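You operate a simulated robot arm through the tools that you are given. There is no shell and no other tool.

The job below is to be done with a simulated two-armed robot. You get a single attempt, and the scene is never put back.

Task
Close up the air cooler: fan off, pump off, louvres ahead, rack up.
Fine: the drain stays shut.

It is judged by the outcome, as a careful person would: the job done as asked, and still so three seconds after it is handed in. It fails if anything else is knocked over, pushed out of place, dropped, spilled or broken.

Robot
Two 7-joint arms with fingered hands on one trunk that stands fixed in place. Base frame: the origin is at the foot of the trunk, x ahead of it, y to its left, z up. Lengths are in cm, angles in degrees, forces in N, time in s.
The left shoulder is at [4, 14.6, 110.5], the right one opposite. With the tool pointing down near the work surface each hand reaches from about 10 to 60 cm from the base axis, measured 20 degrees to its own side. Payload 4 kg a hand.
Tool frame (each hand has its own): the origin (TCP) lies between the finger pads and is the grasp point; the fingertips stand 2.6 cm ahead of it; z points along the fingers, y is the line along which they close. The gripper opens to 14.8 cm. The gripper's body begins 7.3 cm behind the TCP. The gripper is a hand of 3 fingers: y runs from the thumb to the fingers, the wrist lies at [0, 0, -22.4] in the tool frame.
Orientation is that of the tool frame in the base frame, as [roll, pitch, yaw] about the fixed x, y, z axes, in that order (R = Rz(yaw) Ry(pitch) Rx(roll)). With the fingers straight down and closing along the base's y, the tool's x points along the base's -x, its y along +y and its z along -z.

Tools
- The arms move only by the tool drive_tool. It takes "left_increments", "right_increments" or both (then of equal length, played together; a hand with none holds still); each is a list of rows, each a list of 6 numbers: the shift along the base's x, y, z in cm, then the turn, a rotation vector about the base's x, y, z in degrees. In form: [[dx, dy, dz, rx, ry, rz], ...]. A call has 1 to 20 rows; each row shifts and turns the commanded pose from where the row before left it. A row lasts 0.2 s, in which the tool goes at most 5 cm and 8.6 degrees; a call with a longer step from one row to the next is refused whole. A pose out of reach is approached as far as the arm can. The call stops where the force on the tool passes 40 N (or 10 N more than at its start, if that is more) or the arm is blocked; 0.2 s more then pass. In this call time passes only in rows, and 0.2 s behind the last. The reply holds the time, the measured pose of the TCP, the force on the tool along the base axes, the opening and the grip force, in the units named above and with some noise, with the torque about the TCP (base axes, N m) and any sound that the robot's microphone picked up.
- Cameras (640 x 400 px; columns grow to the right, rows downward): "scene" is now at [9.15, 3.76, 131.76]; the picture's right is [0.48, -0.88, -0.00], its down [-0.63, -0.34, -0.70] and it looks along [0.61, 0.33, -0.72] (base axes); focal length 251 px, centre (320, 200). "left" rides on the left gripper at [-6.8, -3.9, -9] in its tool frame; the picture's right is [0.50, -0.87, 0.00], its down [0.65, 0.38, -0.65] and it looks along [0.57, 0.33, 0.76] (tool axes); focal length 222 px, centre (320, 200). "right" rides on the right gripper at [6.8, -3.9, -9] in its tool frame; the picture's right is [0.50, 0.87, 0.00], its down [-0.65, 0.38, -0.65] and it looks along [-0.57, 0.33, 0.76] (tool axes); focal length 222 px, centre (320, 200). There is no depth. A picture from a camera that has moved, and an enlarged one, comes with that camera's place and axes in the base frame and with its lens.
- get_image(camera): a new picture of that camera. The clock stands still meanwhile.
- lift_body(by): slides the trunk up (or, below 0, down) by that many cm; the arms and the scene camera ride with it, the base frame stays. It gives what a move gives, with no picture.
- set_fingers(finger1, finger2, thumb_bend, hand): sets how far each is bent, from 0 (flat) to 1 (curled in); at 0.3 the hand is open as for a grip, at 0.7 the pads meet at the TCP. One left out holds its place. A second passes; each finger stops where it meets its share of the squeeze, and holds until it gets a number again. It is the only way to open and close the hand. It gives what a move gives, with no picture; readings hold the bend of each and the force on the fingers (four entries, about 0 where the hand has none), thumb and palm.
- turn_head(pan, tilt): turns the head with the scene camera to pan (to the left, within 86 degrees either way) and tilt (down, from -29 to 69), counted from straight ahead of the robot. It gives what a move gives.
- inspect(camera, box): a new picture of the part [left, top, right, bottom] of that camera's present view, enlarged. The clock stands still meanwhile.
- sign_off(): hands the job in; it is judged then, once.

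Places have to be worked out from the pictures, the camera data and where the tool is seen. Open the grippers and draw the arms clear of the work before you hand the job in, unless the task says otherwise.

The tools are called after "Request:" by a JSON object that holds its "fn" and its "kwargs". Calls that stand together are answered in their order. drive_tool: Moves the arms, as the interface text tells. Its arguments: {"type":"object","properties":{"left_increments":{"type":"array","items":{"type":"array","items":{"type":"number"}}},"right_increments":{"type":"array","items":{"type":"array","items":{"type":"number"}}}},"required":[]} The other tools are called the same way: lift_body (by) slides the trunk up or down; set_fingers (finger1, finger2, thumb_bend, hand) moves the fingers one by one; turn_head (pan, tilt) turns the head that bears the scene camera; get_image (camera) takes a picture; inspect (camera, box) takes an enlarged picture of a part of a camera's view; sign_off () hands the job in.

At the start:

```text
time: 0.0
left_tool_pos: [30.0, 45.97, 111.46]
left_ee_rot: [180.0, -0.1, 180.0]
left_ft_force: [0.2, 0.3, 0.1]
left_wrist_torque: [0.0, 0.01, 0.02]
left_finger_gap: 14.78
left_grasp_force: 0.0
left_shape: jaw
left_bend: [0.3, 0.3, 0.3]
left_finger forces: [0.0, 0.0, 0.0, 0.0, 0.0, 0.0]
right_tool_pos: [51.18, 4.48, 110.45]
right_ee_rot: [179.9, -0.1, 179.9]
right_ft_force: [-0.5, 0.3, -0.2]
right_wrist_torque: [-0.04, -0.02, 0.02]
right_finger_gap: 14.77
right_grasp_force: 0.0
right_shape: jaw
right_bend: [0.3, 0.3, 0.3]
right_finger forces: [0.0, 0.0, 0.0, 0.0, 0.1, 0.1]
trunk travel left (down, up): [-27.5, 23.1]
head pan, tilt: [28.4, 45.9]
```

scene: 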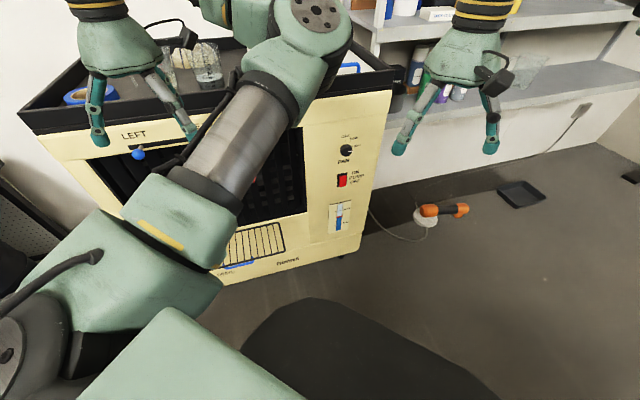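
right: 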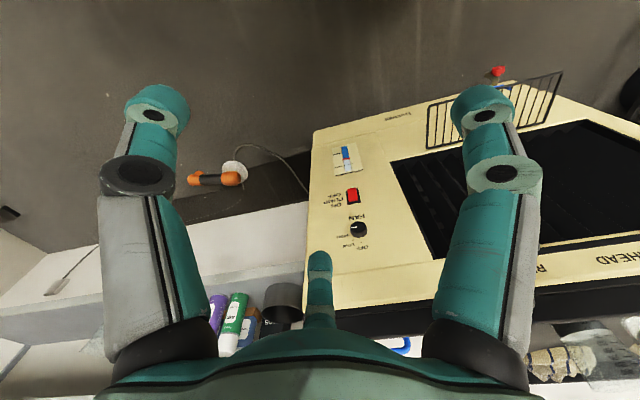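
left: 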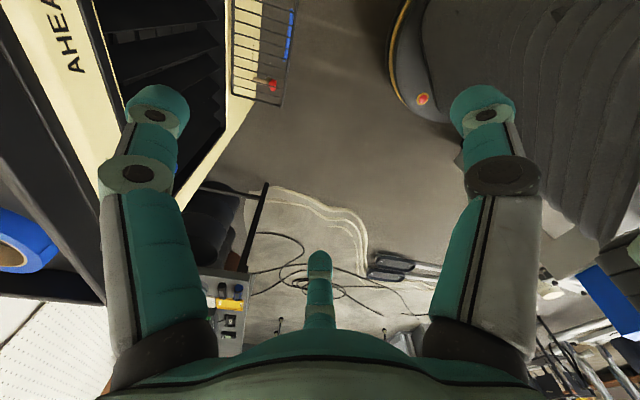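

I start by looking closer at the panel in the scene and right camera pictures, to read the controls.

Request:
{"fn": "inspect", "kwargs": {"camera": "scene", "box": [290, 110, 410, 270]}}

Request:
{"fn": "inspect", "kwargs": {"camera": "right", "box": [290, 60, 640, 280]}}

Request:
{"fn": "inspect", "kwargs": {"camera": "scene", "box": [20, 60, 320, 290]}}

Request:
{"fn": "inspect", "kwargs": {"camera": "left", "box": [0, 0, 420, 260]}}

```text
2.50 times, centred on (350, 190) of scene
camera zoom: at [9.15, 3.76, 131.76], right [0.48, -0.88, 0.0], down [-0.63, -0.34, -0.7], along [0.61, 0.33, -0.72], focal length 627 px, centre (245, 225)
```

zoom: 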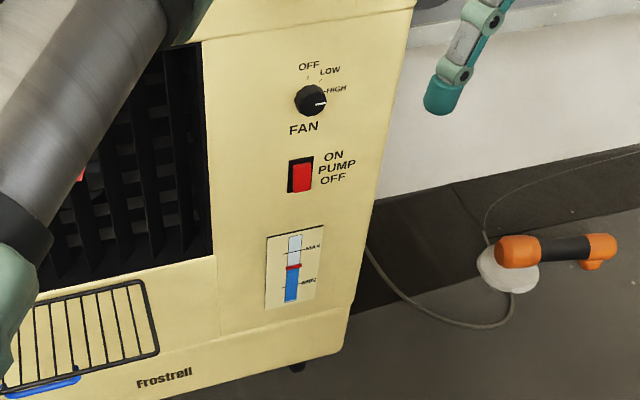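

```text
1.82 times, centred on (465, 170) of right
camera zoom: at [44.53, 0.64, 119.44], right [-0.5, 0.87, 0.0], down [0.66, 0.38, 0.65], along [0.57, 0.33, -0.76], focal length 404 px, centre (56, 254)
```

zoom: 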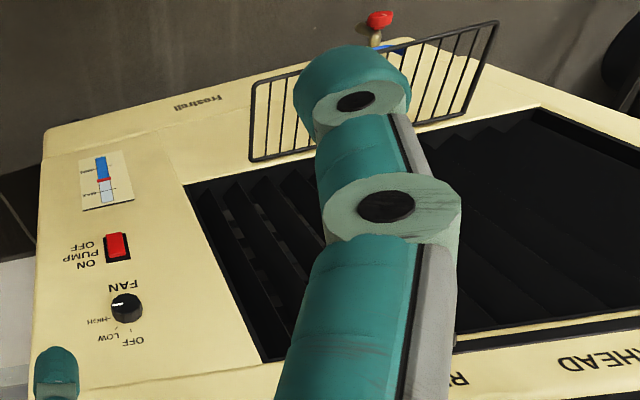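

```text
1.74 times, centred on (170, 175) of scene
camera zoom: at [9.15, 3.76, 131.76], right [0.48, -0.88, 0.0], down [-0.63, -0.34, -0.7], along [0.61, 0.33, -0.72], focal length 436 px, centre (581, 244)
```

zoom: 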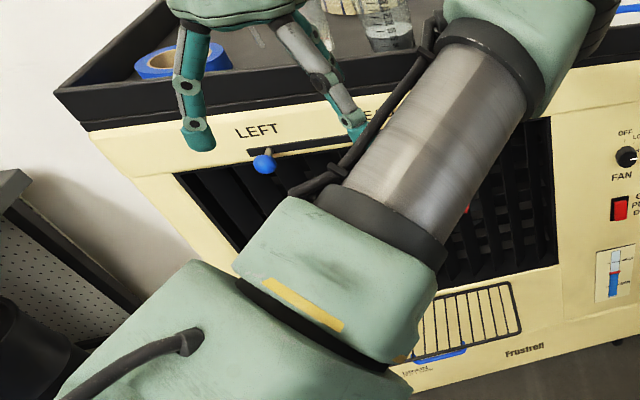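

```text
1.52 times, centred on (210, 130) of left
camera zoom: at [36.98, 41.99, 120.51], right [-0.5, -0.87, 0.0], down [-0.65, 0.38, 0.65], along [-0.57, 0.33, -0.76], focal length 338 px, centre (488, 307)
```

zoom: 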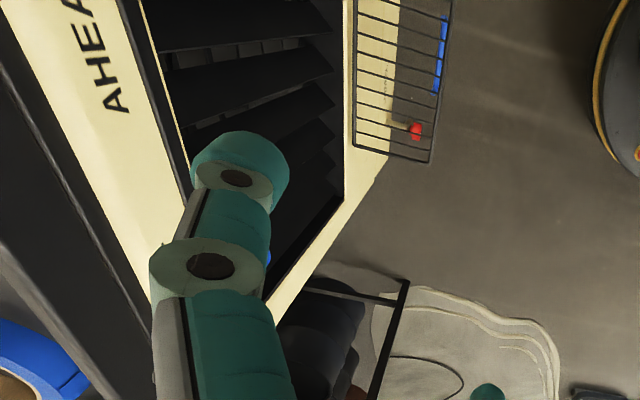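

The panel (fan knob near [76,30,82], pump rocker near [76,30,69]) faces me from about 35° to my left, and my left arm hides the middle. I draw the right hand back to its own side first, clear of everything.

Request:
{"fn": "drive_tool", "kwargs": {"right_increments": [[-2, -4, 0, 0, 0, 0], [-2, -4.5, 0, 0, 0, 0], [-2, -4.5, 0, 0, 0, 0], [-2, -4.5, 0, 0, 0, 0], [-2, -4.5, 0, 0, 0, 0], [-2, -4.5, 0, 0, 0, 0], [-2, -4, 0, 0, 0, 0]]}}

Request:
{"fn": "get_image", "kwargs": {"camera": "right"}}

Request:
{"fn": "get_image", "kwargs": {"camera": "scene"}}

```text
time: 1.6
left_tool_pos: [29.95, 45.74, 111.56]
left_ee_rot: [179.9, 0.0, 180.0]
left_ft_force: [-0.2, -0.8, -0.3]
left_wrist_torque: [0.0, -0.03, -0.01]
left_finger_gap: 14.8
left_grasp_force: 0.2
left_shape: jaw
left_bend: [0.3, 0.3, 0.3]
left_finger forces: [0.0, 0.0, 0.1, 0.0, 0.0, 0.0]
right_tool_pos: [37.1, -26.09, 110.45]
right_ee_rot: [179.8, 0.0, 180.0]
right_ft_force: [-0.1, 1.2, 0.3]
right_wrist_torque: [0.05, -0.01, -0.01]
right_finger_gap: 14.8
right_grasp_force: 0.1
right_shape: jaw
right_bend: [0.3, 0.3, 0.3]
right_finger forces: [0.0, 0.0, 0.0, 0.0, 0.0, 0.0]
trunk travel left (down, up): [-27.5, 23.1]
head pan, tilt: [28.4, 45.9]
```

```text
taken
camera right: at [30.49, -30.02, 119.44], right [-0.5, 0.87, 0.0], down [0.65, 0.38, 0.65], along [0.57, 0.33, -0.76], focal length 222 px, centre (320, 200)
```

right: 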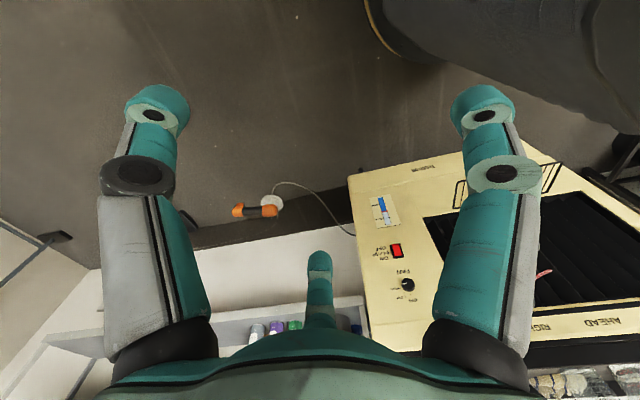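

```text
taken
camera scene: at [9.02, 3.58, 131.78], right [0.48, -0.88, 0.0], down [-0.63, -0.34, -0.7], along [0.61, 0.33, -0.72], focal length 251 px, centre (320, 200)
```

scene: 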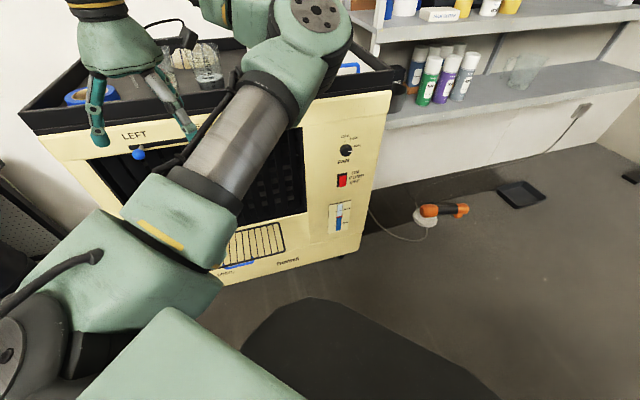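

The left arm hides the centre of the cooler. I turn the left hand from pointing down to pointing at the cooler's front, keeping it about 15 cm clear of the face, to use its camera.

Request:
{"fn": "drive_tool", "kwargs": {"left_increments": [[0.8, 0, 0, 0, -8.2, 0], [0.8, 0, 0, 0, -8.2, 0], [0.8, 0, 0, 0, -8.2, 0], [0.8, 0, 0, 0, -8.2, 0], [0.8, 0, 0, 0, -8.2, 0], [0.8, 0, 0, 0, -8.2, 0], [0.8, 0, 0, 0, -8.2, 0], [0.8, 0, 0, 0, -8.2, 0], [0.8, 0, 0, 0, -8.2, 0], [0.8, 0, 0, 0, -8.2, 0], [0.8, 0, 0, 0, -8, 0]]}}

Request:
{"fn": "get_image", "kwargs": {"camera": "left"}}

Request:
{"fn": "get_image", "kwargs": {"camera": "scene"}}

```text
time: 4.0
left_tool_pos: [38.82, 46.02, 111.5]
left_ee_rot: [-2.5, 89.8, -2.4]
left_ft_force: [-0.1, -0.4, -1.4]
left_wrist_torque: [0.03, -0.01, 0.01]
left_finger_gap: 14.79
left_grasp_force: 0.2
left_shape: jaw
left_bend: [0.3, 0.3, 0.3]
left_finger forces: [0.1, 0.0, 0.1, 0.0, 0.0, 0.1]
right_tool_pos: [37.24, -25.9, 110.64]
right_ee_rot: [179.9, 0.0, 179.9]
right_ft_force: [0.1, 0.0, 0.5]
right_wrist_torque: [0.01, 0.0, -0.03]
right_finger_gap: 14.8
right_grasp_force: 0.1
right_shape: jaw
right_bend: [0.3, 0.3, 0.3]
right_finger forces: [0.0, 0.0, 0.1, 0.0, 0.0, 0.0]
trunk travel left (down, up): [-27.5, 23.1]
head pan, tilt: [28.4, 45.9]
```

```text
taken
camera left: at [29.95, 42.11, 118.24], right [0.0, -0.87, -0.5], down [-0.65, 0.38, -0.66], along [0.76, 0.33, -0.56], focal length 222 px, centre (320, 200)
```

left: 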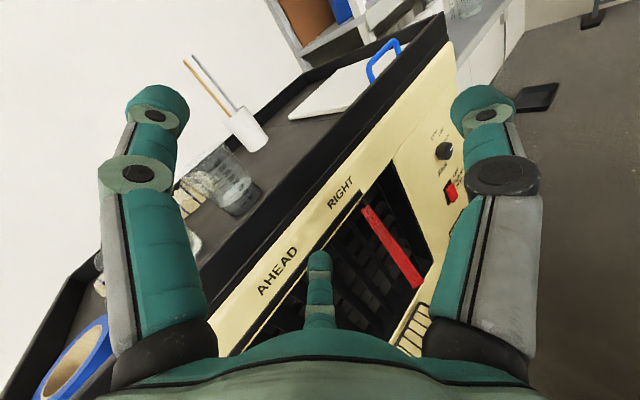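

```text
taken
camera scene: at [9.08, 3.88, 131.76], right [0.48, -0.88, 0.0], down [-0.63, -0.34, -0.7], along [0.61, 0.33, -0.72], focal length 251 px, centre (320, 200)
```

scene: 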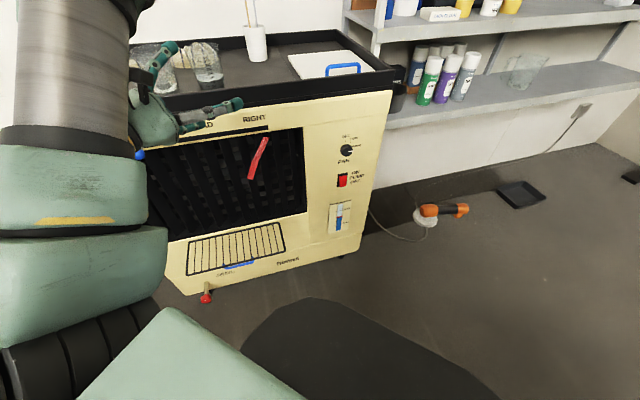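

Now the louvres, rack and red drain tap show. I enlarge the scene picture for measurements.

Request:
{"fn": "inspect", "kwargs": {"camera": "scene", "box": [130, 80, 410, 310]}}

Request:
{"fn": "inspect", "kwargs": {"camera": "scene", "box": [160, 200, 310, 310]}}

Request:
{"fn": "inspect", "kwargs": {"camera": "scene", "box": [310, 120, 380, 240]}}

Request:
{"fn": "inspect", "kwargs": {"camera": "left", "box": [220, 60, 520, 360]}}

```text
1.74 times, centred on (270, 195) of scene
camera zoom: at [9.08, 3.88, 131.76], right [0.48, -0.88, 0.0], down [-0.63, -0.34, -0.7], along [0.61, 0.33, -0.72], focal length 436 px, centre (407, 209)
```

zoom: 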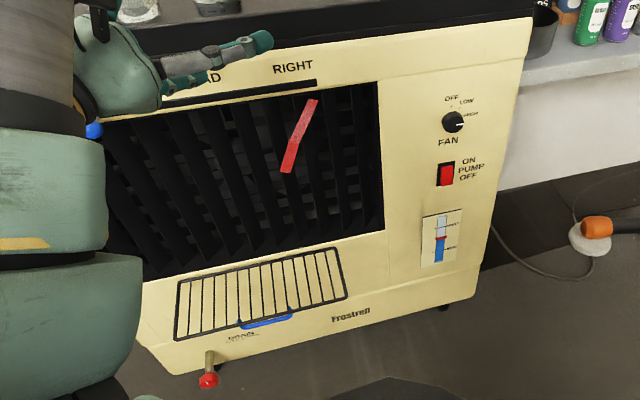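

```text
3.64 times, centred on (235, 255) of scene
camera zoom: at [9.08, 3.88, 131.76], right [0.48, -0.88, 0.0], down [-0.63, -0.34, -0.7], along [0.61, 0.33, -0.72], focal length 912 px, centre (629, 0)
```

zoom: 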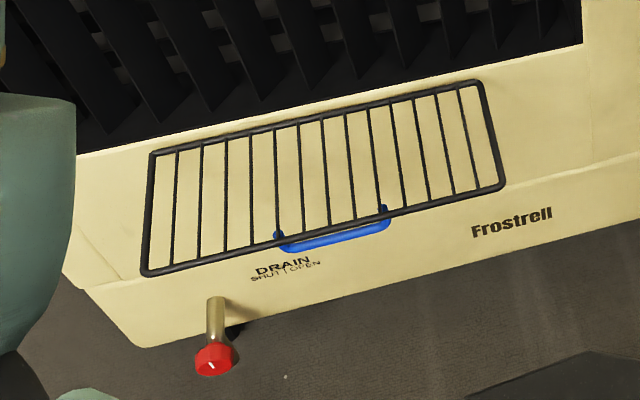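

```text
3.33 times, centred on (345, 180) of scene
camera zoom: at [9.08, 3.88, 131.76], right [0.48, -0.88, 0.0], down [-0.63, -0.34, -0.7], along [0.61, 0.33, -0.72], focal length 836 px, centre (237, 267)
```

zoom: 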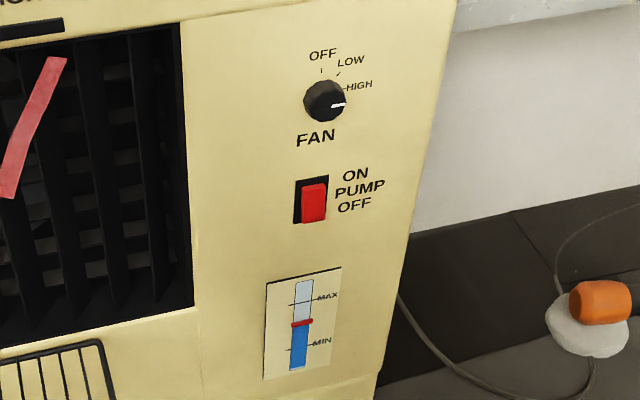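

```text
1.33 times, centred on (370, 210) of left
camera zoom: at [29.95, 42.11, 118.24], right [0.0, -0.87, -0.5], down [-0.65, 0.38, -0.66], along [0.76, 0.33, -0.56], focal length 296 px, centre (253, 187)
```

zoom: 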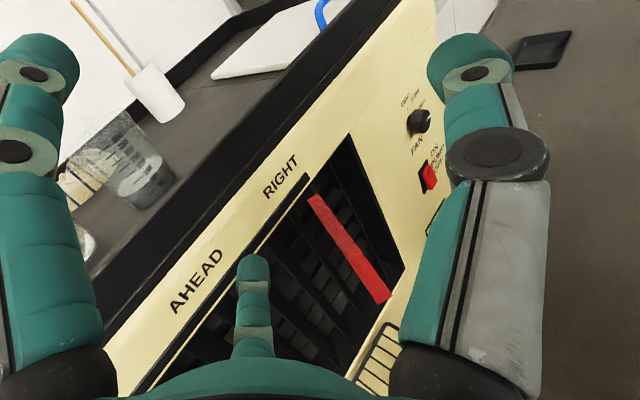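

From triangulation: the face is vertical, its normal at about 45° (n≈75–76 cm from the base axis); slider knob ≈[34,69,94] at LEFT with AHEAD 15 cm to its right, and the rack folds out about 14 cm at z≈50. I yaw the left hand square to the face and lower the trunk 18 cm.

Request:
{"fn": "drive_tool", "kwargs": {"left_increments": [[0.3, 0, 0, 0, 0, 7.7], [0.3, 0, 0, 0, 0, 7.7], [0.3, 0, 0, 0, 0, 7.7], [0.3, 0, 0, 0, 0, 7.7], [0.3, 0, 0, 0, 0, 7.7], [0.3, 0, 0, 0, 0, 6.5]]}}

Request:
{"fn": "lift_body", "kwargs": {"by": -18}}

Request:
{"fn": "get_image", "kwargs": {"camera": "left"}}

Request:
{"fn": "get_image", "kwargs": {"camera": "scene"}}

```text
time: 5.4
left_tool_pos: [43.93, 50.6, 111.26]
left_ee_rot: [133.3, 89.2, 175.5]
left_ft_force: [-0.8, -0.4, 0.5]
left_wrist_torque: [0.0, -0.01, -0.01]
left_finger_gap: 14.81
left_grasp_force: 0.0
left_shape: jaw
left_bend: [0.3, 0.3, 0.3]
left_finger forces: [0.0, 0.0, 0.0, 0.0, 0.0, 0.1]
left hand out of reach, approached as far as the arm can: row 1, 2, 3, 4
right_tool_pos: [37.31, -25.98, 110.36]
right_ee_rot: [180.0, -0.1, 179.8]
right_ft_force: [0.7, -0.6, -0.1]
right_wrist_torque: [0.0, -0.01, 0.05]
right_finger_gap: 14.79
right_grasp_force: 0.0
right_shape: jaw
right_bend: [0.3, 0.3, 0.3]
right_finger forces: [0.1, 0.0, 0.0, 0.1, 0.0, 0.0]
trunk travel left (down, up): [-27.5, 23.1]
head pan, tilt: [28.4, 45.9]
```

```text
time: 7.4
left_tool_pos: [43.9, 50.87, 93.3]
left_ee_rot: [132.0, 89.1, 174.0]
left_ft_force: [0.0, -0.6, 0.2]
left_wrist_torque: [-0.03, 0.04, -0.01]
left_finger_gap: 14.78
left_grasp_force: 0.0
left_shape: jaw
left_bend: [0.3, 0.3, 0.3]
left_finger forces: [0.0, 0.0, 0.1, 0.0, 0.0, 0.1]
right_tool_pos: [37.36, -25.88, 92.52]
right_ee_rot: [179.9, 0.0, 179.9]
right_ft_force: [-1.0, 0.1, -0.2]
right_wrist_torque: [-0.04, -0.02, 0.0]
right_finger_gap: 14.78
right_grasp_force: 0.1
right_shape: jaw
right_bend: [0.3, 0.3, 0.3]
right_finger forces: [0.0, 0.1, 0.1, 0.1, 0.0, 0.0]
trunk travel left (down, up): [-9.5, 41.1]
head pan, tilt: [28.4, 45.9]
```

```text
taken
camera left: at [40.13, 41.75, 100.1], right [0.57, -0.64, -0.51], down [-0.75, -0.16, -0.64], along [0.33, 0.75, -0.57], focal length 222 px, centre (320, 200)
```

left: 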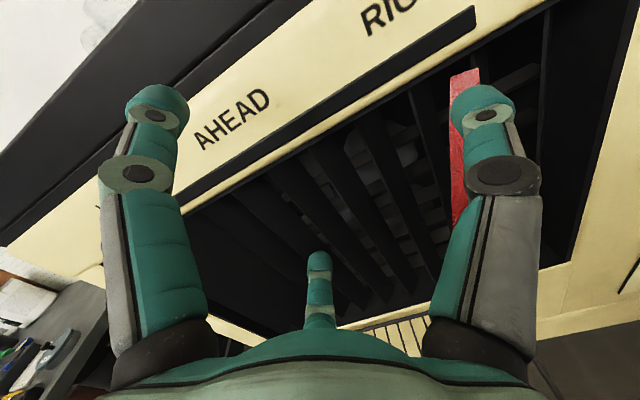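

```text
taken
camera scene: at [9.12, 3.74, 113.71], right [0.48, -0.88, 0.0], down [-0.63, -0.34, -0.7], along [0.61, 0.33, -0.72], focal length 251 px, centre (320, 200)
```

scene: 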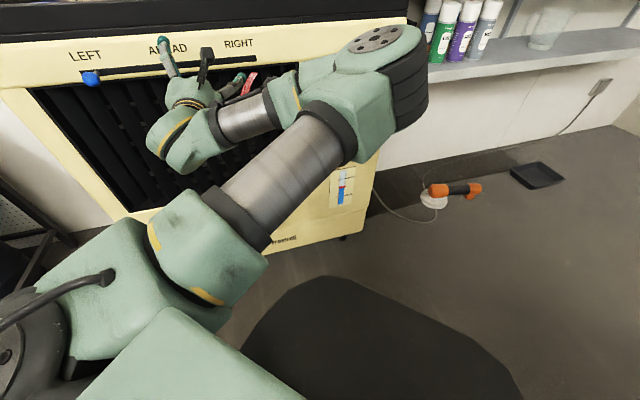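

The elbow swung out to my right but well short of the cooler. I zoom on the slider from this lower view.

Request:
{"fn": "inspect", "kwargs": {"camera": "scene", "box": [50, 30, 270, 130]}}

Request:
{"fn": "inspect", "kwargs": {"camera": "left", "box": [0, 100, 320, 300]}}

```text
2.91 times, centred on (160, 80) of scene
camera zoom: at [9.12, 3.74, 113.71], right [0.48, -0.88, 0.0], down [-0.63, -0.34, -0.7], along [0.61, 0.33, -0.72], focal length 730 px, centre (786, 549)
```

zoom: 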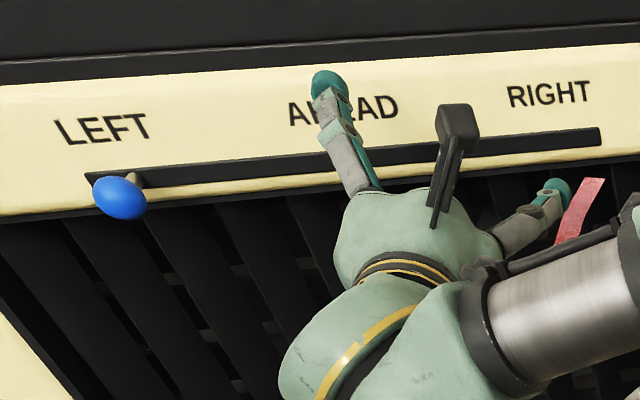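

```text
2.00 times, centred on (160, 200) of left
camera zoom: at [40.13, 41.75, 100.1], right [0.57, -0.64, -0.51], down [-0.75, -0.16, -0.64], along [0.33, 0.75, -0.57], focal length 444 px, centre (640, 200)
```

zoom: 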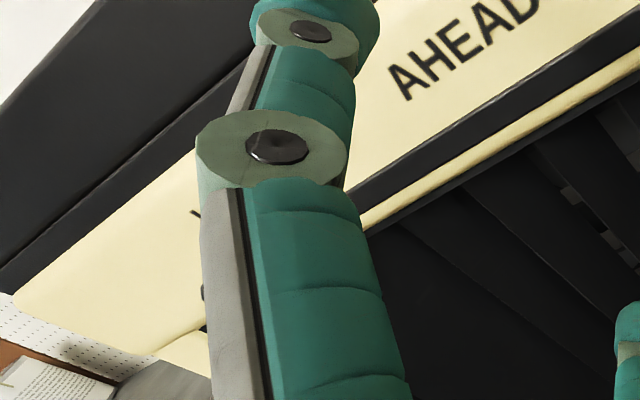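

Ball of the slider is near [33,67.5,95] (n≈71, u≈24.5) and the AHEAD stop is at u≈10, the slot's middle. I half close the left hand, back it off and shift it left in front of the ball.

Request:
{"fn": "set_fingers", "kwargs": {"hand": "left", "finger1": 0.45, "finger2": 0.45, "thumb_bend": 0.45}}

Request:
{"fn": "drive_tool", "kwargs": {"left_increments": [[-2.0, -2.0, 0.5, 0, 0, 0], [-2.0, -2.0, 0.5, 0, 0, 0], [-2.8, 2.8, 0.5, 0, 0, 0], [-2.8, 2.8, 0, 0, 0, 0], [-2.8, 2.8, 0, 0, 0, 0], [-2.8, 2.8, 0, 0, 0, 0], [-2.8, 2.8, 0, 0, 0, 0]]}}

Request:
{"fn": "get_image", "kwargs": {"camera": "left"}}

Request:
{"fn": "get_image", "kwargs": {"camera": "scene"}}

```text
time: 8.4
left_tool_pos: [43.9, 50.65, 93.22]
left_ee_rot: [132.2, 89.1, 174.2]
left_ft_force: [-0.3, -0.2, -0.9]
left_wrist_torque: [-0.06, -0.01, -0.03]
left_finger_gap: 7.92
left_grasp_force: 0.0
left_shape: fingers
left_bend: [0.45, 0.45, 0.45]
left_finger forces: [0.0, 0.1, 0.0, 0.1, 0.1, 0.0]
right_tool_pos: [37.27, -25.95, 92.43]
right_ee_rot: [179.9, -0.1, 179.9]
right_ft_force: [0.2, -0.3, -0.6]
right_wrist_torque: [0.01, 0.02, -0.01]
right_finger_gap: 14.77
right_grasp_force: 0.2
right_shape: jaw
right_bend: [0.3, 0.3, 0.3]
right_finger forces: [0.1, 0.0, 0.0, 0.0, 0.0, 0.0]
trunk travel left (down, up): [-9.5, 41.1]
head pan, tilt: [28.4, 45.9]
```

```text
time: 10.0
left_tool_pos: [30.77, 64.3, 94.74]
left_ee_rot: [135.3, 89.1, 177.5]
left_ft_force: [-0.5, -0.2, -0.8]
left_wrist_torque: [-0.01, 0.0, 0.0]
left_finger_gap: 7.88
left_grasp_force: 0.1
left_shape: fingers
left_bend: [0.45, 0.45, 0.45]
left_finger forces: [0.0, 0.1, 0.0, 0.1, 0.1, 0.0]
left hand out of reach, approached as far as the arm can: row 1, 2, 3
right_tool_pos: [37.38, -25.91, 92.39]
right_ee_rot: [180.0, 0.0, 179.8]
right_ft_force: [-0.2, -1.5, 1.6]
right_wrist_torque: [-0.03, -0.01, 0.01]
right_finger_gap: 14.81
right_grasp_force: 0.1
right_shape: jaw
right_bend: [0.3, 0.3, 0.3]
right_finger forces: [0.1, 0.0, 0.0, 0.0, 0.0, 0.0]
trunk travel left (down, up): [-9.5, 41.1]
head pan, tilt: [28.4, 45.9]
```

```text
taken
camera left: at [26.97, 55.38, 101.52], right [0.57, -0.64, -0.51], down [-0.75, -0.16, -0.64], along [0.33, 0.75, -0.57], focal length 222 px, centre (320, 200)
```

left: 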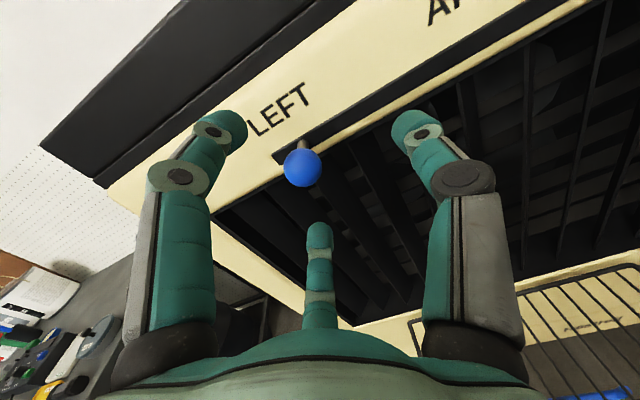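

```text
taken
camera scene: at [9.06, 3.85, 113.71], right [0.48, -0.88, 0.0], down [-0.63, -0.34, -0.7], along [0.61, 0.33, -0.72], focal length 251 px, centre (320, 200)
```

scene: 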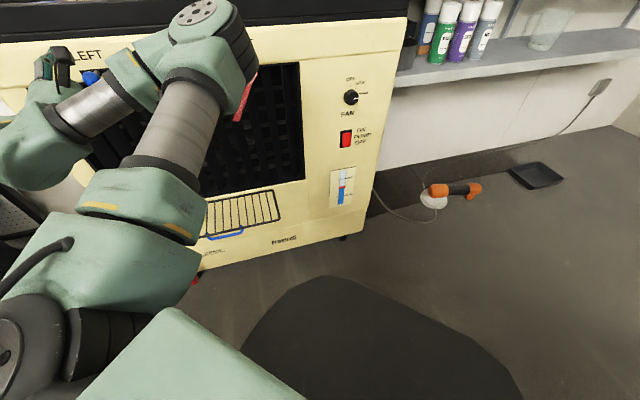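

The ball sits ahead of the hand at about [33.6,69.4,94.3]. I advance so that it lies between the pads, tips short of the face.

Request:
{"fn": "drive_tool", "kwargs": {"left_increments": [[-0.5, 0.9, -0.2, 0, 0, 0], [0.9, 1.2, -0.2, 0, 0, 0], [0.9, 1.1, 0, 0, 0, 0], [0.9, 1.1, 0, 0, 0, 0]]}}

Request:
{"fn": "get_image", "kwargs": {"camera": "left"}}

```text
time: 11.0
left_tool_pos: [33.1, 68.57, 94.27]
left_ee_rot: [131.3, 89.1, 173.4]
left_ft_force: [-0.4, -0.4, -0.7]
left_wrist_torque: [0.01, 0.0, -0.02]
left_finger_gap: 7.92
left_grasp_force: 0.1
left_shape: fingers
left_bend: [0.45, 0.45, 0.45]
left_finger forces: [0.1, 0.0, 0.0, 0.0, 0.0, 0.0]
right_tool_pos: [37.43, -26.01, 92.48]
right_ee_rot: [179.9, 0.0, 179.9]
right_ft_force: [-0.8, 0.5, 0.3]
right_wrist_torque: [-0.03, 0.01, 0.0]
right_finger_gap: 14.8
right_grasp_force: 0.1
right_shape: jaw
right_bend: [0.3, 0.3, 0.3]
right_finger forces: [0.0, 0.1, 0.0, 0.0, 0.0, 0.1]
trunk travel left (down, up): [-9.5, 41.1]
head pan, tilt: [28.4, 45.9]
```

```text
taken
camera left: at [29.34, 59.55, 101.15], right [0.57, -0.64, -0.51], down [-0.75, -0.16, -0.64], along [0.33, 0.75, -0.57], focal length 222 px, centre (320, 200)
```

left: 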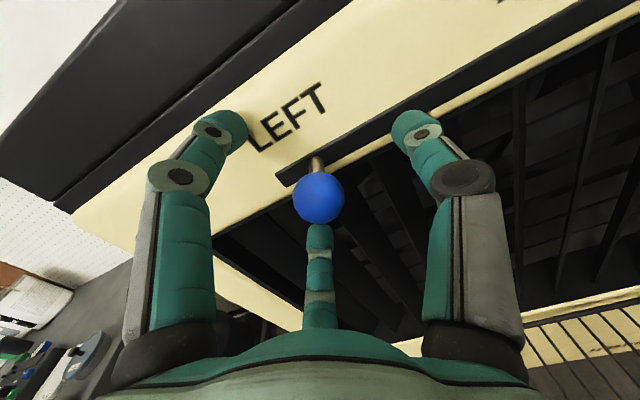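

The ball is centred on the grasp point. I close the fingers gently on it.

Request:
{"fn": "set_fingers", "kwargs": {"hand": "left", "finger1": 0.63, "finger2": 0.63, "thumb_bend": 0.63}}

Request:
{"fn": "get_image", "kwargs": {"camera": "left"}}

```text
time: 12.0
left_tool_pos: [33.13, 68.51, 94.3]
left_ee_rot: [132.4, 89.1, 174.4]
left_ft_force: [0.7, -0.2, 0.0]
left_wrist_torque: [0.0, -0.02, -0.02]
left_finger_gap: 2.09
left_grasp_force: 0.1
left_shape: fingers
left_bend: [0.63, 0.63, 0.63]
left_finger forces: [0.0, 0.1, 0.1, 0.0, 0.1, 0.0]
right_tool_pos: [37.37, -25.97, 92.48]
right_ee_rot: [179.9, -0.1, 179.9]
right_ft_force: [0.4, 0.2, 0.0]
right_wrist_torque: [-0.01, -0.01, -0.01]
right_finger_gap: 14.77
right_grasp_force: 0.1
right_shape: jaw
right_bend: [0.3, 0.3, 0.3]
right_finger forces: [0.0, 0.0, 0.0, 0.0, 0.0, 0.1]
trunk travel left (down, up): [-9.5, 41.1]
head pan, tilt: [28.4, 45.9]
```

```text
taken
camera left: at [29.33, 59.53, 101.15], right [0.57, -0.64, -0.51], down [-0.75, -0.16, -0.64], along [0.33, 0.75, -0.57], focal length 222 px, centre (320, 200)
```

left: 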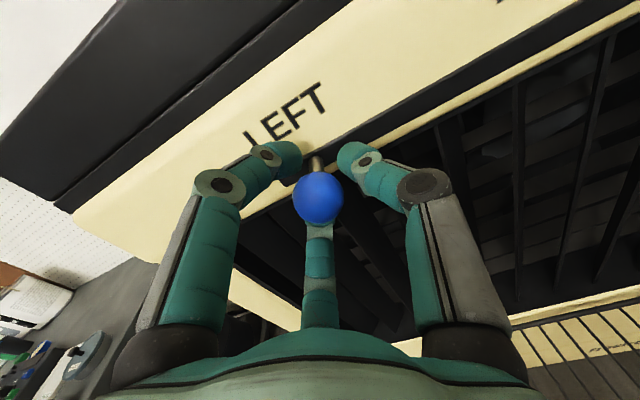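

No contact force yet, though the ball is caged. I close a little more.

Request:
{"fn": "set_fingers", "kwargs": {"hand": "left", "finger1": 0.68, "finger2": 0.68, "thumb_bend": 0.68}}

Request:
{"fn": "get_image", "kwargs": {"camera": "left"}}

```text
time: 13.0
left_tool_pos: [33.14, 68.51, 94.32]
left_ee_rot: [131.7, 89.1, 173.7]
left_ft_force: [1.1, 0.2, 0.3]
left_wrist_torque: [0.01, -0.04, 0.01]
left_finger_gap: 0.83
left_grasp_force: 1.2
left_shape: fingers
left_bend: [0.66, 0.68, 0.68]
left_finger forces: [1.3, 0.0, 0.1, 0.0, 0.9, 0.0]
right_tool_pos: [37.3, -25.96, 92.47]
right_ee_rot: [180.0, -0.1, 179.9]
right_ft_force: [0.3, 0.0, -0.4]
right_wrist_torque: [-0.02, 0.01, 0.0]
right_finger_gap: 14.78
right_grasp_force: 0.1
right_shape: jaw
right_bend: [0.3, 0.3, 0.3]
right_finger forces: [0.1, 0.1, 0.0, 0.1, 0.0, 0.0]
trunk travel left (down, up): [-9.5, 41.1]
head pan, tilt: [28.4, 45.9]
```

```text
taken
camera left: at [29.34, 59.52, 101.16], right [0.57, -0.64, -0.51], down [-0.75, -0.16, -0.64], along [0.33, 0.75, -0.57], focal length 222 px, centre (320, 200)
```

left: 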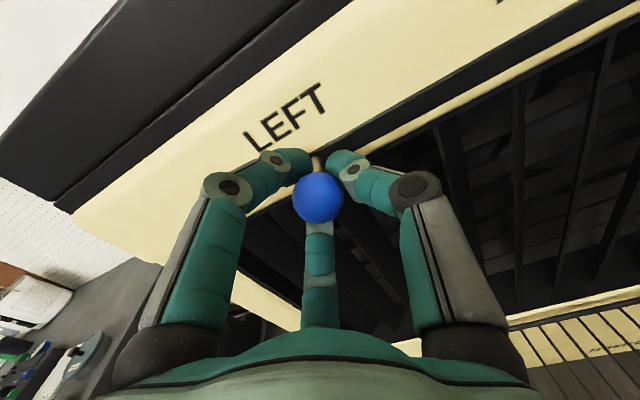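

The fingers now cage the stem behind the ball. I slide it right along the slot toward AHEAD, in small steps (15 cm in all, first 12).

Request:
{"fn": "drive_tool", "kwargs": {"left_increments": [[0.85, -0.85, 0, 0, 0, 0], [0.85, -0.85, 0, 0, 0, 0], [0.85, -0.85, 0, 0, 0, 0], [0.85, -0.85, 0, 0, 0, 0], [0.85, -0.85, 0, 0, 0, 0], [0.85, -0.85, 0, 0, 0, 0], [0.85, -0.85, 0, 0, 0, 0], [0.85, -0.85, 0, 0, 0, 0], [0.85, -0.85, 0, 0, 0, 0], [0.85, -0.85, 0, 0, 0, 0]]}}

Request:
{"fn": "get_image", "kwargs": {"camera": "left"}}

Request:
{"fn": "get_image", "kwargs": {"camera": "scene"}}

```text
time: 15.2
left_tool_pos: [41.66, 59.87, 94.27]
left_ee_rot: [132.2, 89.1, 174.2]
left_ft_force: [-0.3, 1.2, 0.8]
left_wrist_torque: [0.03, 0.0, 0.02]
left_finger_gap: 0.85
left_grasp_force: 1.0
left_shape: fingers
left_bend: [0.66, 0.68, 0.68]
left_finger forces: [1.7, 0.1, 0.0, 0.0, 0.4, 0.0]
right_tool_pos: [37.29, -25.94, 92.4]
right_ee_rot: [179.9, -0.1, 179.9]
right_ft_force: [0.5, -0.7, -0.4]
right_wrist_torque: [0.01, -0.03, 0.01]
right_finger_gap: 14.8
right_grasp_force: 0.0
right_shape: jaw
right_bend: [0.3, 0.3, 0.3]
right_finger forces: [0.0, 0.1, 0.0, 0.0, 0.0, 0.0]
trunk travel left (down, up): [-9.5, 41.1]
head pan, tilt: [28.4, 45.9]
```

```text
taken
camera left: at [37.8, 50.99, 101.14], right [0.57, -0.64, -0.51], down [-0.75, -0.16, -0.64], along [0.33, 0.75, -0.57], focal length 222 px, centre (320, 200)
```

left: 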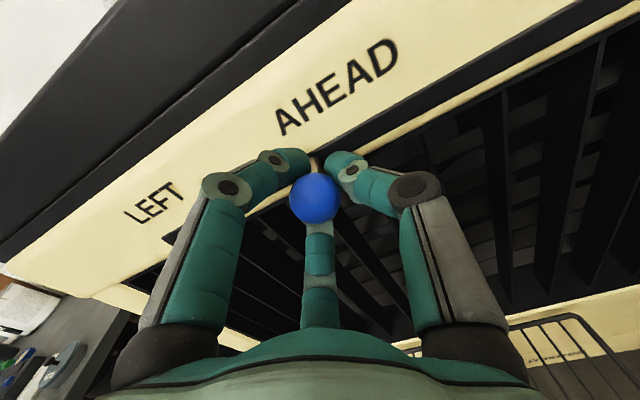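

```text
taken
camera scene: at [9.13, 3.72, 113.7], right [0.48, -0.88, 0.0], down [-0.63, -0.34, -0.7], along [0.61, 0.33, -0.72], focal length 251 px, centre (320, 200)
```

scene: 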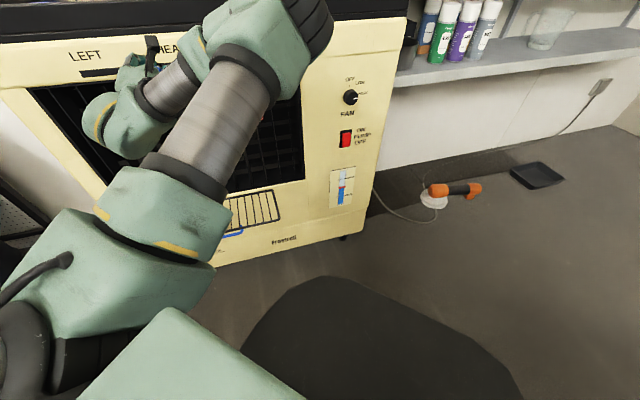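

The slider follows. Label geometry says about 3 cm more; I go on.

Request:
{"fn": "drive_tool", "kwargs": {"left_increments": [[0.75, -0.75, 0, 0, 0, 0], [0.75, -0.75, 0, 0, 0, 0], [0.65, -0.65, 0, 0, 0, 0]]}}

Request:
{"fn": "get_image", "kwargs": {"camera": "left"}}

```text
time: 16.0
left_tool_pos: [43.86, 57.68, 94.39]
left_ee_rot: [132.6, 89.2, 174.5]
left_ft_force: [-0.4, 1.3, 1.1]
left_wrist_torque: [-0.04, 0.01, -0.01]
left_finger_gap: 0.84
left_grasp_force: 0.5
left_shape: fingers
left_bend: [0.66, 0.68, 0.68]
left_finger forces: [1.3, 0.1, 0.0, 0.0, 0.6, 0.0]
right_tool_pos: [37.27, -26.0, 92.51]
right_ee_rot: [179.9, -0.1, 179.9]
right_ft_force: [0.5, 0.2, -0.4]
right_wrist_torque: [0.02, 0.02, -0.02]
right_finger_gap: 14.8
right_grasp_force: 0.0
right_shape: jaw
right_bend: [0.3, 0.3, 0.3]
right_finger forces: [0.0, 0.0, 0.1, 0.0, 0.0, 0.1]
trunk travel left (down, up): [-9.5, 41.1]
head pan, tilt: [28.4, 45.9]
```

```text
taken
camera left: at [39.97, 48.8, 101.15], right [0.57, -0.64, -0.51], down [-0.75, -0.16, -0.64], along [0.33, 0.75, -0.57], focal length 222 px, centre (320, 200)
```

left: 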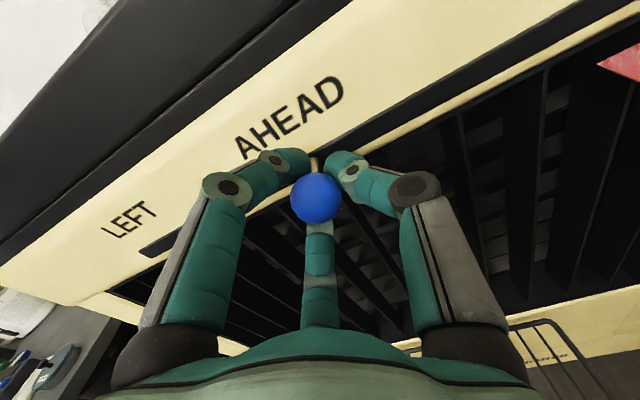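

The ball is now under AHEAD just as it was under LEFT, and the vanes run straight. I open the hand and back straight off.

Request:
{"fn": "set_fingers", "kwargs": {"hand": "left", "finger1": 0.45, "finger2": 0.45, "thumb_bend": 0.45}}

Request:
{"fn": "drive_tool", "kwargs": {"left_increments": [[-1.4, -1.4, 0, 0, 0, 0], [-2, -2, 0, 0, 0, 0], [-2, -2, 0, 0, 0, 0], [-2, -2, 0, 0, 0, 0]]}}

Request:
{"fn": "get_image", "kwargs": {"camera": "left"}}

Request:
{"fn": "get_image", "kwargs": {"camera": "scene"}}

```text
time: 17.0
left_tool_pos: [43.69, 57.78, 94.15]
left_ee_rot: [132.3, 89.2, 174.3]
left_ft_force: [0.2, -0.1, 0.1]
left_wrist_torque: [0.01, -0.01, 0.0]
left_finger_gap: 7.83
left_grasp_force: 0.1
left_shape: fingers
left_bend: [0.45, 0.45, 0.45]
left_finger forces: [0.0, 0.0, 0.0, 0.0, 0.0, 0.0]
right_tool_pos: [37.27, -25.97, 92.4]
right_ee_rot: [179.8, -0.1, 179.9]
right_ft_force: [-1.2, 0.7, 0.3]
right_wrist_torque: [0.01, -0.01, 0.0]
right_finger_gap: 14.79
right_grasp_force: 0.1
right_shape: jaw
right_bend: [0.3, 0.3, 0.3]
right_finger forces: [0.0, 0.0, 0.0, 0.0, 0.0, 0.0]
trunk travel left (down, up): [-9.5, 41.1]
head pan, tilt: [28.4, 45.9]
```

```text
time: 18.0
left_tool_pos: [40.6, 54.61, 94.44]
left_ee_rot: [131.4, 89.1, 173.4]
left_ft_force: [0.9, -0.7, 0.8]
left_wrist_torque: [0.01, 0.0, 0.05]
left_finger_gap: 7.83
left_grasp_force: 0.0
left_shape: fingers
left_bend: [0.45, 0.45, 0.45]
left_finger forces: [0.0, 0.0, 0.1, 0.0, 0.0, 0.0]
left hand out of reach, approached as far as the arm can: row 2, 3, 4
right_tool_pos: [37.33, -25.98, 92.53]
right_ee_rot: [179.9, -0.1, 179.8]
right_ft_force: [-0.9, -0.4, 0.2]
right_wrist_torque: [0.0, -0.01, 0.01]
right_finger_gap: 14.8
right_grasp_force: 0.0
right_shape: jaw
right_bend: [0.3, 0.3, 0.3]
right_finger forces: [0.0, 0.0, 0.0, 0.1, 0.1, 0.0]
trunk travel left (down, up): [-9.5, 41.1]
head pan, tilt: [28.4, 45.9]
```

```text
taken
camera left: at [36.8, 45.68, 101.2], right [0.57, -0.64, -0.51], down [-0.75, -0.16, -0.64], along [0.33, 0.75, -0.57], focal length 222 px, centre (320, 200)
```

left: 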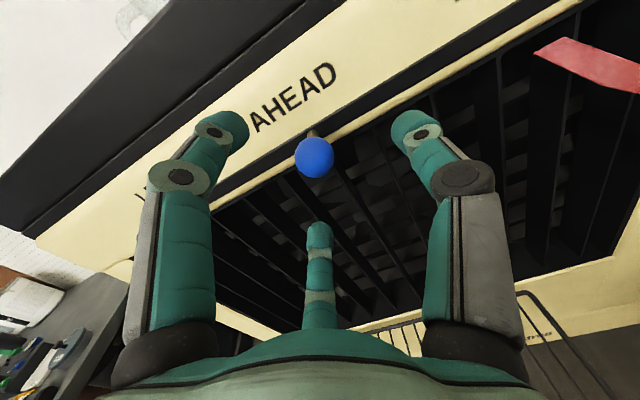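

```text
taken
camera scene: at [9.13, 3.74, 113.7], right [0.48, -0.88, 0.0], down [-0.63, -0.34, -0.7], along [0.61, 0.33, -0.72], focal length 251 px, centre (320, 200)
```

scene: 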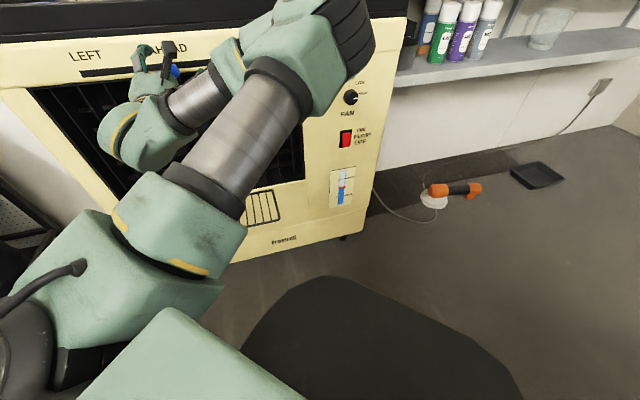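

Slider is released and stays at AHEAD. Now I lower the left hand above the rack to look at its edge and handle with the hand camera.

Request:
{"fn": "drive_tool", "kwargs": {"left_increments": [[-0.5, -0.5, -3, 0, 0, 0], [-0.7, -0.7, -3, 0, 0, 0], [-0.7, -0.7, -3, 0, 0, 0], [-0.7, -0.7, -3, 0, 0, 0], [-0.7, -0.7, -3, 0, 0, 0], [-0.7, -0.7, -3, 0, 0, 0]]}}

Request:
{"fn": "get_image", "kwargs": {"camera": "left"}}

Request:
{"fn": "get_image", "kwargs": {"camera": "scene"}}

```text
time: 19.4
left_tool_pos: [37.98, 51.84, 76.11]
left_ee_rot: [129.2, 89.1, 171.3]
left_ft_force: [-0.1, 0.3, 0.0]
left_wrist_torque: [-0.01, 0.02, 0.03]
left_finger_gap: 7.84
left_grasp_force: 0.0
left_shape: fingers
left_bend: [0.45, 0.45, 0.45]
left_finger forces: [0.0, 0.0, 0.0, 0.1, 0.0, 0.1]
left hand out of reach, approached as far as the arm can: row 1, 2, 3
right_tool_pos: [37.26, -26.03, 92.37]
right_ee_rot: [180.0, -0.1, 179.9]
right_ft_force: [0.3, -0.2, 0.2]
right_wrist_torque: [0.05, -0.04, 0.03]
right_finger_gap: 14.79
right_grasp_force: 0.0
right_shape: jaw
right_bend: [0.3, 0.3, 0.3]
right_finger forces: [0.0, 0.0, 0.1, 0.0, 0.0, 0.0]
trunk travel left (down, up): [-9.5, 41.1]
head pan, tilt: [28.4, 45.9]
```

```text
taken
camera left: at [34.24, 42.92, 82.87], right [0.57, -0.64, -0.51], down [-0.75, -0.16, -0.64], along [0.33, 0.75, -0.57], focal length 222 px, centre (320, 200)
```

left: 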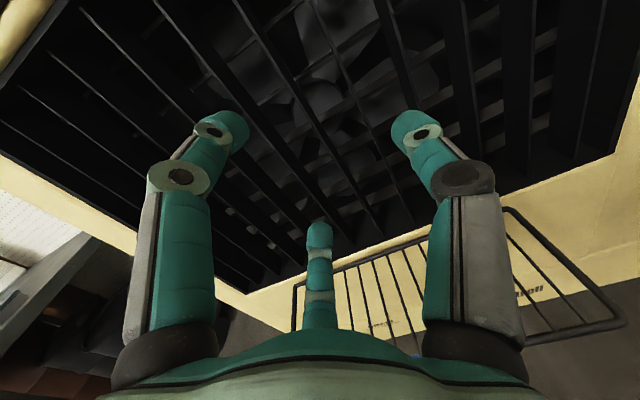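

```text
taken
camera scene: at [9.15, 3.77, 113.7], right [0.48, -0.88, 0.0], down [-0.63, -0.34, -0.7], along [0.61, 0.33, -0.72], focal length 251 px, centre (320, 200)
```

scene: 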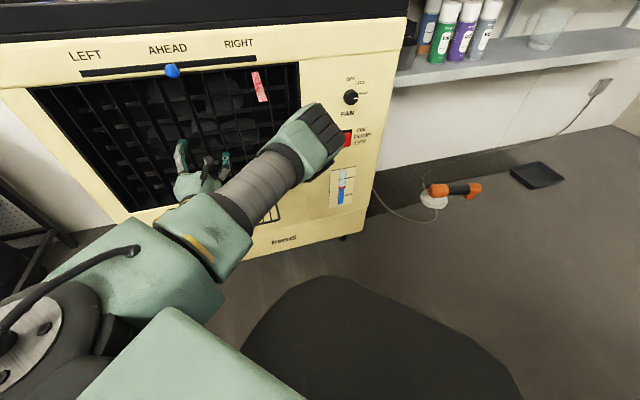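

The slider ball is squarely under AHEAD. The rack is horizontal (hinge n≈75.5, z≈52; front bar n≈61, z≈52.5) with the blue handle hanging at its middle; I close the left fingers, and bring the hand down in front of the rack to lift it from beneath.

Request:
{"fn": "set_fingers", "kwargs": {"hand": "left", "finger1": 0.68, "finger2": 0.68, "thumb_bend": 0.68}}

Request:
{"fn": "drive_tool", "kwargs": {"left_increments": [[-0.8, -0.8, -2.8, 0, 0, 0], [-0.8, -0.8, -2.8, 0, 0, 0], [-0.8, -0.8, -2.8, 0, 0, 0], [-1, -1, -2.5, 0, 0, 0], [-1.2, -1.2, -2, 0, 0, 0], [-1.5, -1.5, -1, 0, 0, 0], [-1.5, -1.5, 0, 0, 0, 0]]}}

Request:
{"fn": "get_image", "kwargs": {"camera": "left"}}

Request:
{"fn": "get_image", "kwargs": {"camera": "scene"}}

```text
time: 20.4
left_tool_pos: [37.99, 51.94, 76.05]
left_ee_rot: [131.9, 89.1, 174.0]
left_ft_force: [0.2, -0.4, 0.1]
left_wrist_torque: [0.01, 0.02, -0.01]
left_finger_gap: 0.55
left_grasp_force: 0.1
left_shape: fingers
left_bend: [0.68, 0.68, 0.68]
left_finger forces: [0.0, 0.0, 0.1, 0.1, 0.0, 0.1]
right_tool_pos: [37.36, -26.07, 92.41]
right_ee_rot: [179.9, -0.1, 179.8]
right_ft_force: [0.3, 0.7, 0.2]
right_wrist_torque: [0.02, -0.01, 0.01]
right_finger_gap: 14.77
right_grasp_force: 0.1
right_shape: jaw
right_bend: [0.3, 0.3, 0.3]
right_finger forces: [0.0, 0.0, 0.0, 0.1, 0.1, 0.1]
trunk travel left (down, up): [-9.5, 41.1]
head pan, tilt: [28.4, 45.9]
```

```text
time: 22.0
left_tool_pos: [28.65, 49.78, 66.93]
left_ee_rot: [137.3, 89.0, 179.2]
left_ft_force: [-0.6, -0.6, -0.3]
left_wrist_torque: [0.02, -0.02, -0.01]
left_finger_gap: 0.53
left_grasp_force: 0.1
left_shape: fingers
left_bend: [0.68, 0.68, 0.68]
left_finger forces: [0.0, 0.0, 0.0, 0.0, 0.1, 0.0]
left hand out of reach, approached as far as the arm can: row 3, 4, 5, 6, 7
right_tool_pos: [37.29, -25.95, 92.45]
right_ee_rot: [179.9, 0.0, 179.9]
right_ft_force: [-0.3, 0.0, 0.4]
right_wrist_torque: [-0.01, -0.02, 0.01]
right_finger_gap: 14.79
right_grasp_force: 0.1
right_shape: jaw
right_bend: [0.3, 0.3, 0.3]
right_finger forces: [0.1, 0.1, 0.1, 0.0, 0.0, 0.0]
trunk travel left (down, up): [-9.5, 41.1]
head pan, tilt: [28.4, 45.9]
```

```text
taken
camera left: at [24.78, 40.83, 73.89], right [0.57, -0.65, -0.51], down [-0.75, -0.15, -0.64], along [0.34, 0.75, -0.57], focal length 222 px, centre (320, 200)
```

left: 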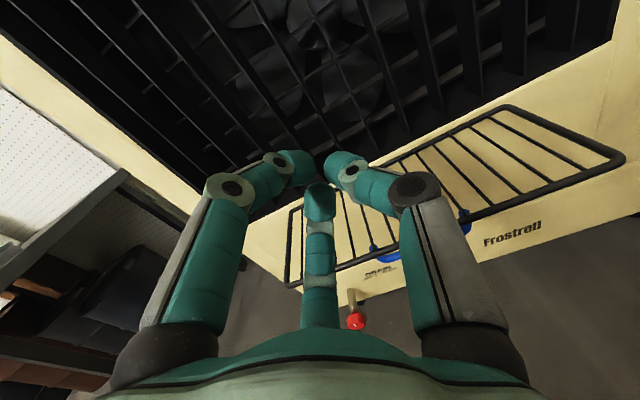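

```text
taken
camera scene: at [9.12, 3.73, 113.71], right [0.48, -0.88, 0.0], down [-0.63, -0.34, -0.7], along [0.61, 0.33, -0.72], focal length 251 px, centre (320, 200)
```

scene: 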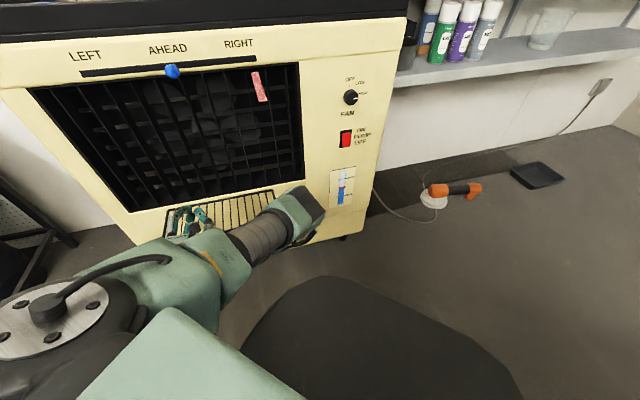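

The hand is now in front of the rack (n≈55), above it. I lower it straight to below the rack's level, shifting to the handle's middle.

Request:
{"fn": "drive_tool", "kwargs": {"left_increments": [[-0.2, -0.2, -3, 0, 0, 0], [0, 0, -3, 0, 0, 0], [0.5, -0.5, -3, 0, 0, 0], [0.8, -0.8, -3, 0, 0, 0], [0.8, -0.8, -3, 0, 0, 0], [0.7, -0.7, -3, 0, 0, 0], [0, 0, -3, 0, 0, 0]]}}

Request:
{"fn": "get_image", "kwargs": {"camera": "left"}}

Request:
{"fn": "get_image", "kwargs": {"camera": "scene"}}

```text
time: 23.6
left_tool_pos: [28.62, 57.2, 60.08]
left_ee_rot: [142.9, 88.9, -175.4]
left_ft_force: [0.7, -0.9, -0.1]
left_wrist_torque: [-0.04, 0.03, 0.0]
left_finger_gap: 0.52
left_grasp_force: 0.1
left_shape: fingers
left_bend: [0.68, 0.68, 0.68]
left_finger forces: [0.1, 0.0, 0.1, 0.0, 0.0, 0.0]
left hand out of reach, approached as far as the arm can: row 1, 2, 3, 4, 5, 6, 7
right_tool_pos: [37.29, -25.94, 92.52]
right_ee_rot: [180.0, 0.0, 179.9]
right_ft_force: [0.8, -0.5, -0.5]
right_wrist_torque: [0.02, -0.01, -0.04]
right_finger_gap: 14.78
right_grasp_force: 0.0
right_shape: jaw
right_bend: [0.3, 0.3, 0.3]
right_finger forces: [0.0, 0.0, 0.1, 0.0, 0.0, 0.0]
trunk travel left (down, up): [-9.5, 41.1]
head pan, tilt: [28.4, 45.9]
```

```text
taken
camera left: at [24.7, 48.23, 67.0], right [0.57, -0.65, -0.51], down [-0.75, -0.15, -0.64], along [0.34, 0.75, -0.57], focal length 222 px, centre (320, 200)
```

left: 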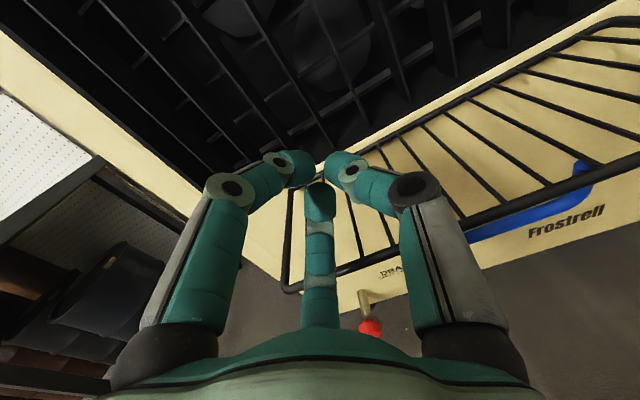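

```text
taken
camera scene: at [9.12, 3.79, 113.7], right [0.48, -0.88, 0.0], down [-0.63, -0.34, -0.7], along [0.61, 0.33, -0.72], focal length 251 px, centre (320, 200)
```

scene: 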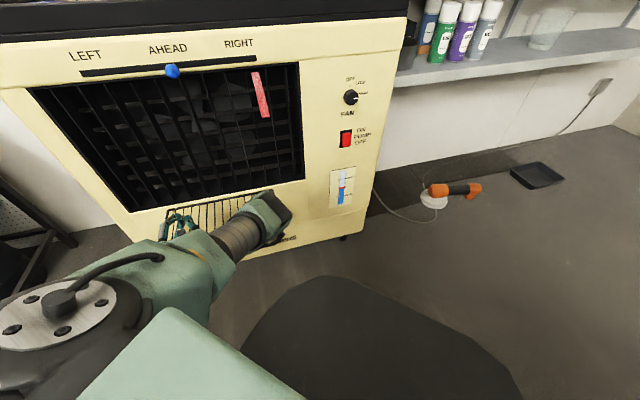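

The flat-hand pose that low is out of the arm's reach (it was pushed forward over the rack, still 7 cm above it). I back up and pitch the hand about 40° downward, which keeps the wrist higher for the lift from beneath.

Request:
{"fn": "drive_tool", "kwargs": {"left_increments": [[-0.5, -0.5, 1, -5.66, 5.66, 0], [-0.5, -0.5, 1, -5.66, 5.66, 0], [-0.5, -0.5, 1, -5.66, 5.66, 0], [-0.5, -0.5, 0.5, -5.66, 5.66, 0], [-0.5, -0.5, 0.5, -5.66, 5.66, 0]]}}

Request:
{"fn": "get_image", "kwargs": {"camera": "left"}}

Request:
{"fn": "get_image", "kwargs": {"camera": "scene"}}

```text
time: 24.8
left_tool_pos: [26.07, 54.51, 64.13]
left_ee_rot: [-177.9, 49.2, -136.3]
left_ft_force: [-0.5, 0.4, 0.3]
left_wrist_torque: [-0.04, 0.02, 0.02]
left_finger_gap: 0.51
left_grasp_force: 0.0
left_shape: fingers
left_bend: [0.68, 0.68, 0.68]
left_finger forces: [0.1, 0.0, 0.0, 0.0, 0.1, 0.0]
right_tool_pos: [37.36, -25.98, 92.47]
right_ee_rot: [179.9, 0.0, 179.8]
right_ft_force: [-0.6, 1.5, -0.5]
right_wrist_torque: [-0.02, 0.0, -0.01]
right_finger_gap: 14.78
right_grasp_force: 0.1
right_shape: jaw
right_bend: [0.3, 0.3, 0.3]
right_finger forces: [0.0, 0.0, 0.1, 0.1, 0.0, 0.0]
trunk travel left (down, up): [-9.5, 41.1]
head pan, tilt: [28.4, 45.9]
```

```text
taken
camera left: at [26.85, 50.18, 75.27], right [0.35, -0.87, -0.36], down [-0.94, -0.34, -0.08], along [-0.05, 0.36, -0.93], focal length 222 px, centre (320, 200)
```

left: 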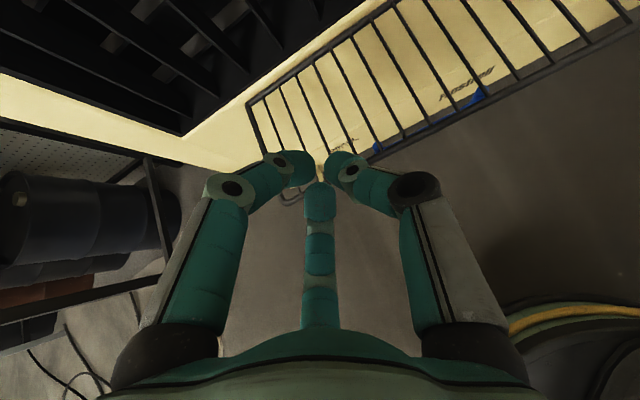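

```text
taken
camera scene: at [9.12, 3.71, 113.71], right [0.48, -0.88, 0.0], down [-0.63, -0.34, -0.7], along [0.61, 0.33, -0.72], focal length 251 px, centre (320, 200)
```

scene: 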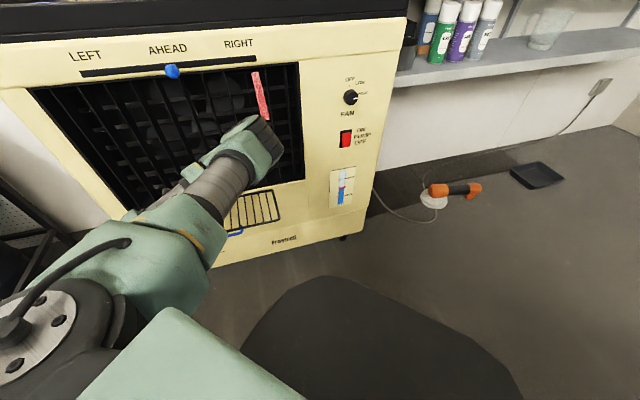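

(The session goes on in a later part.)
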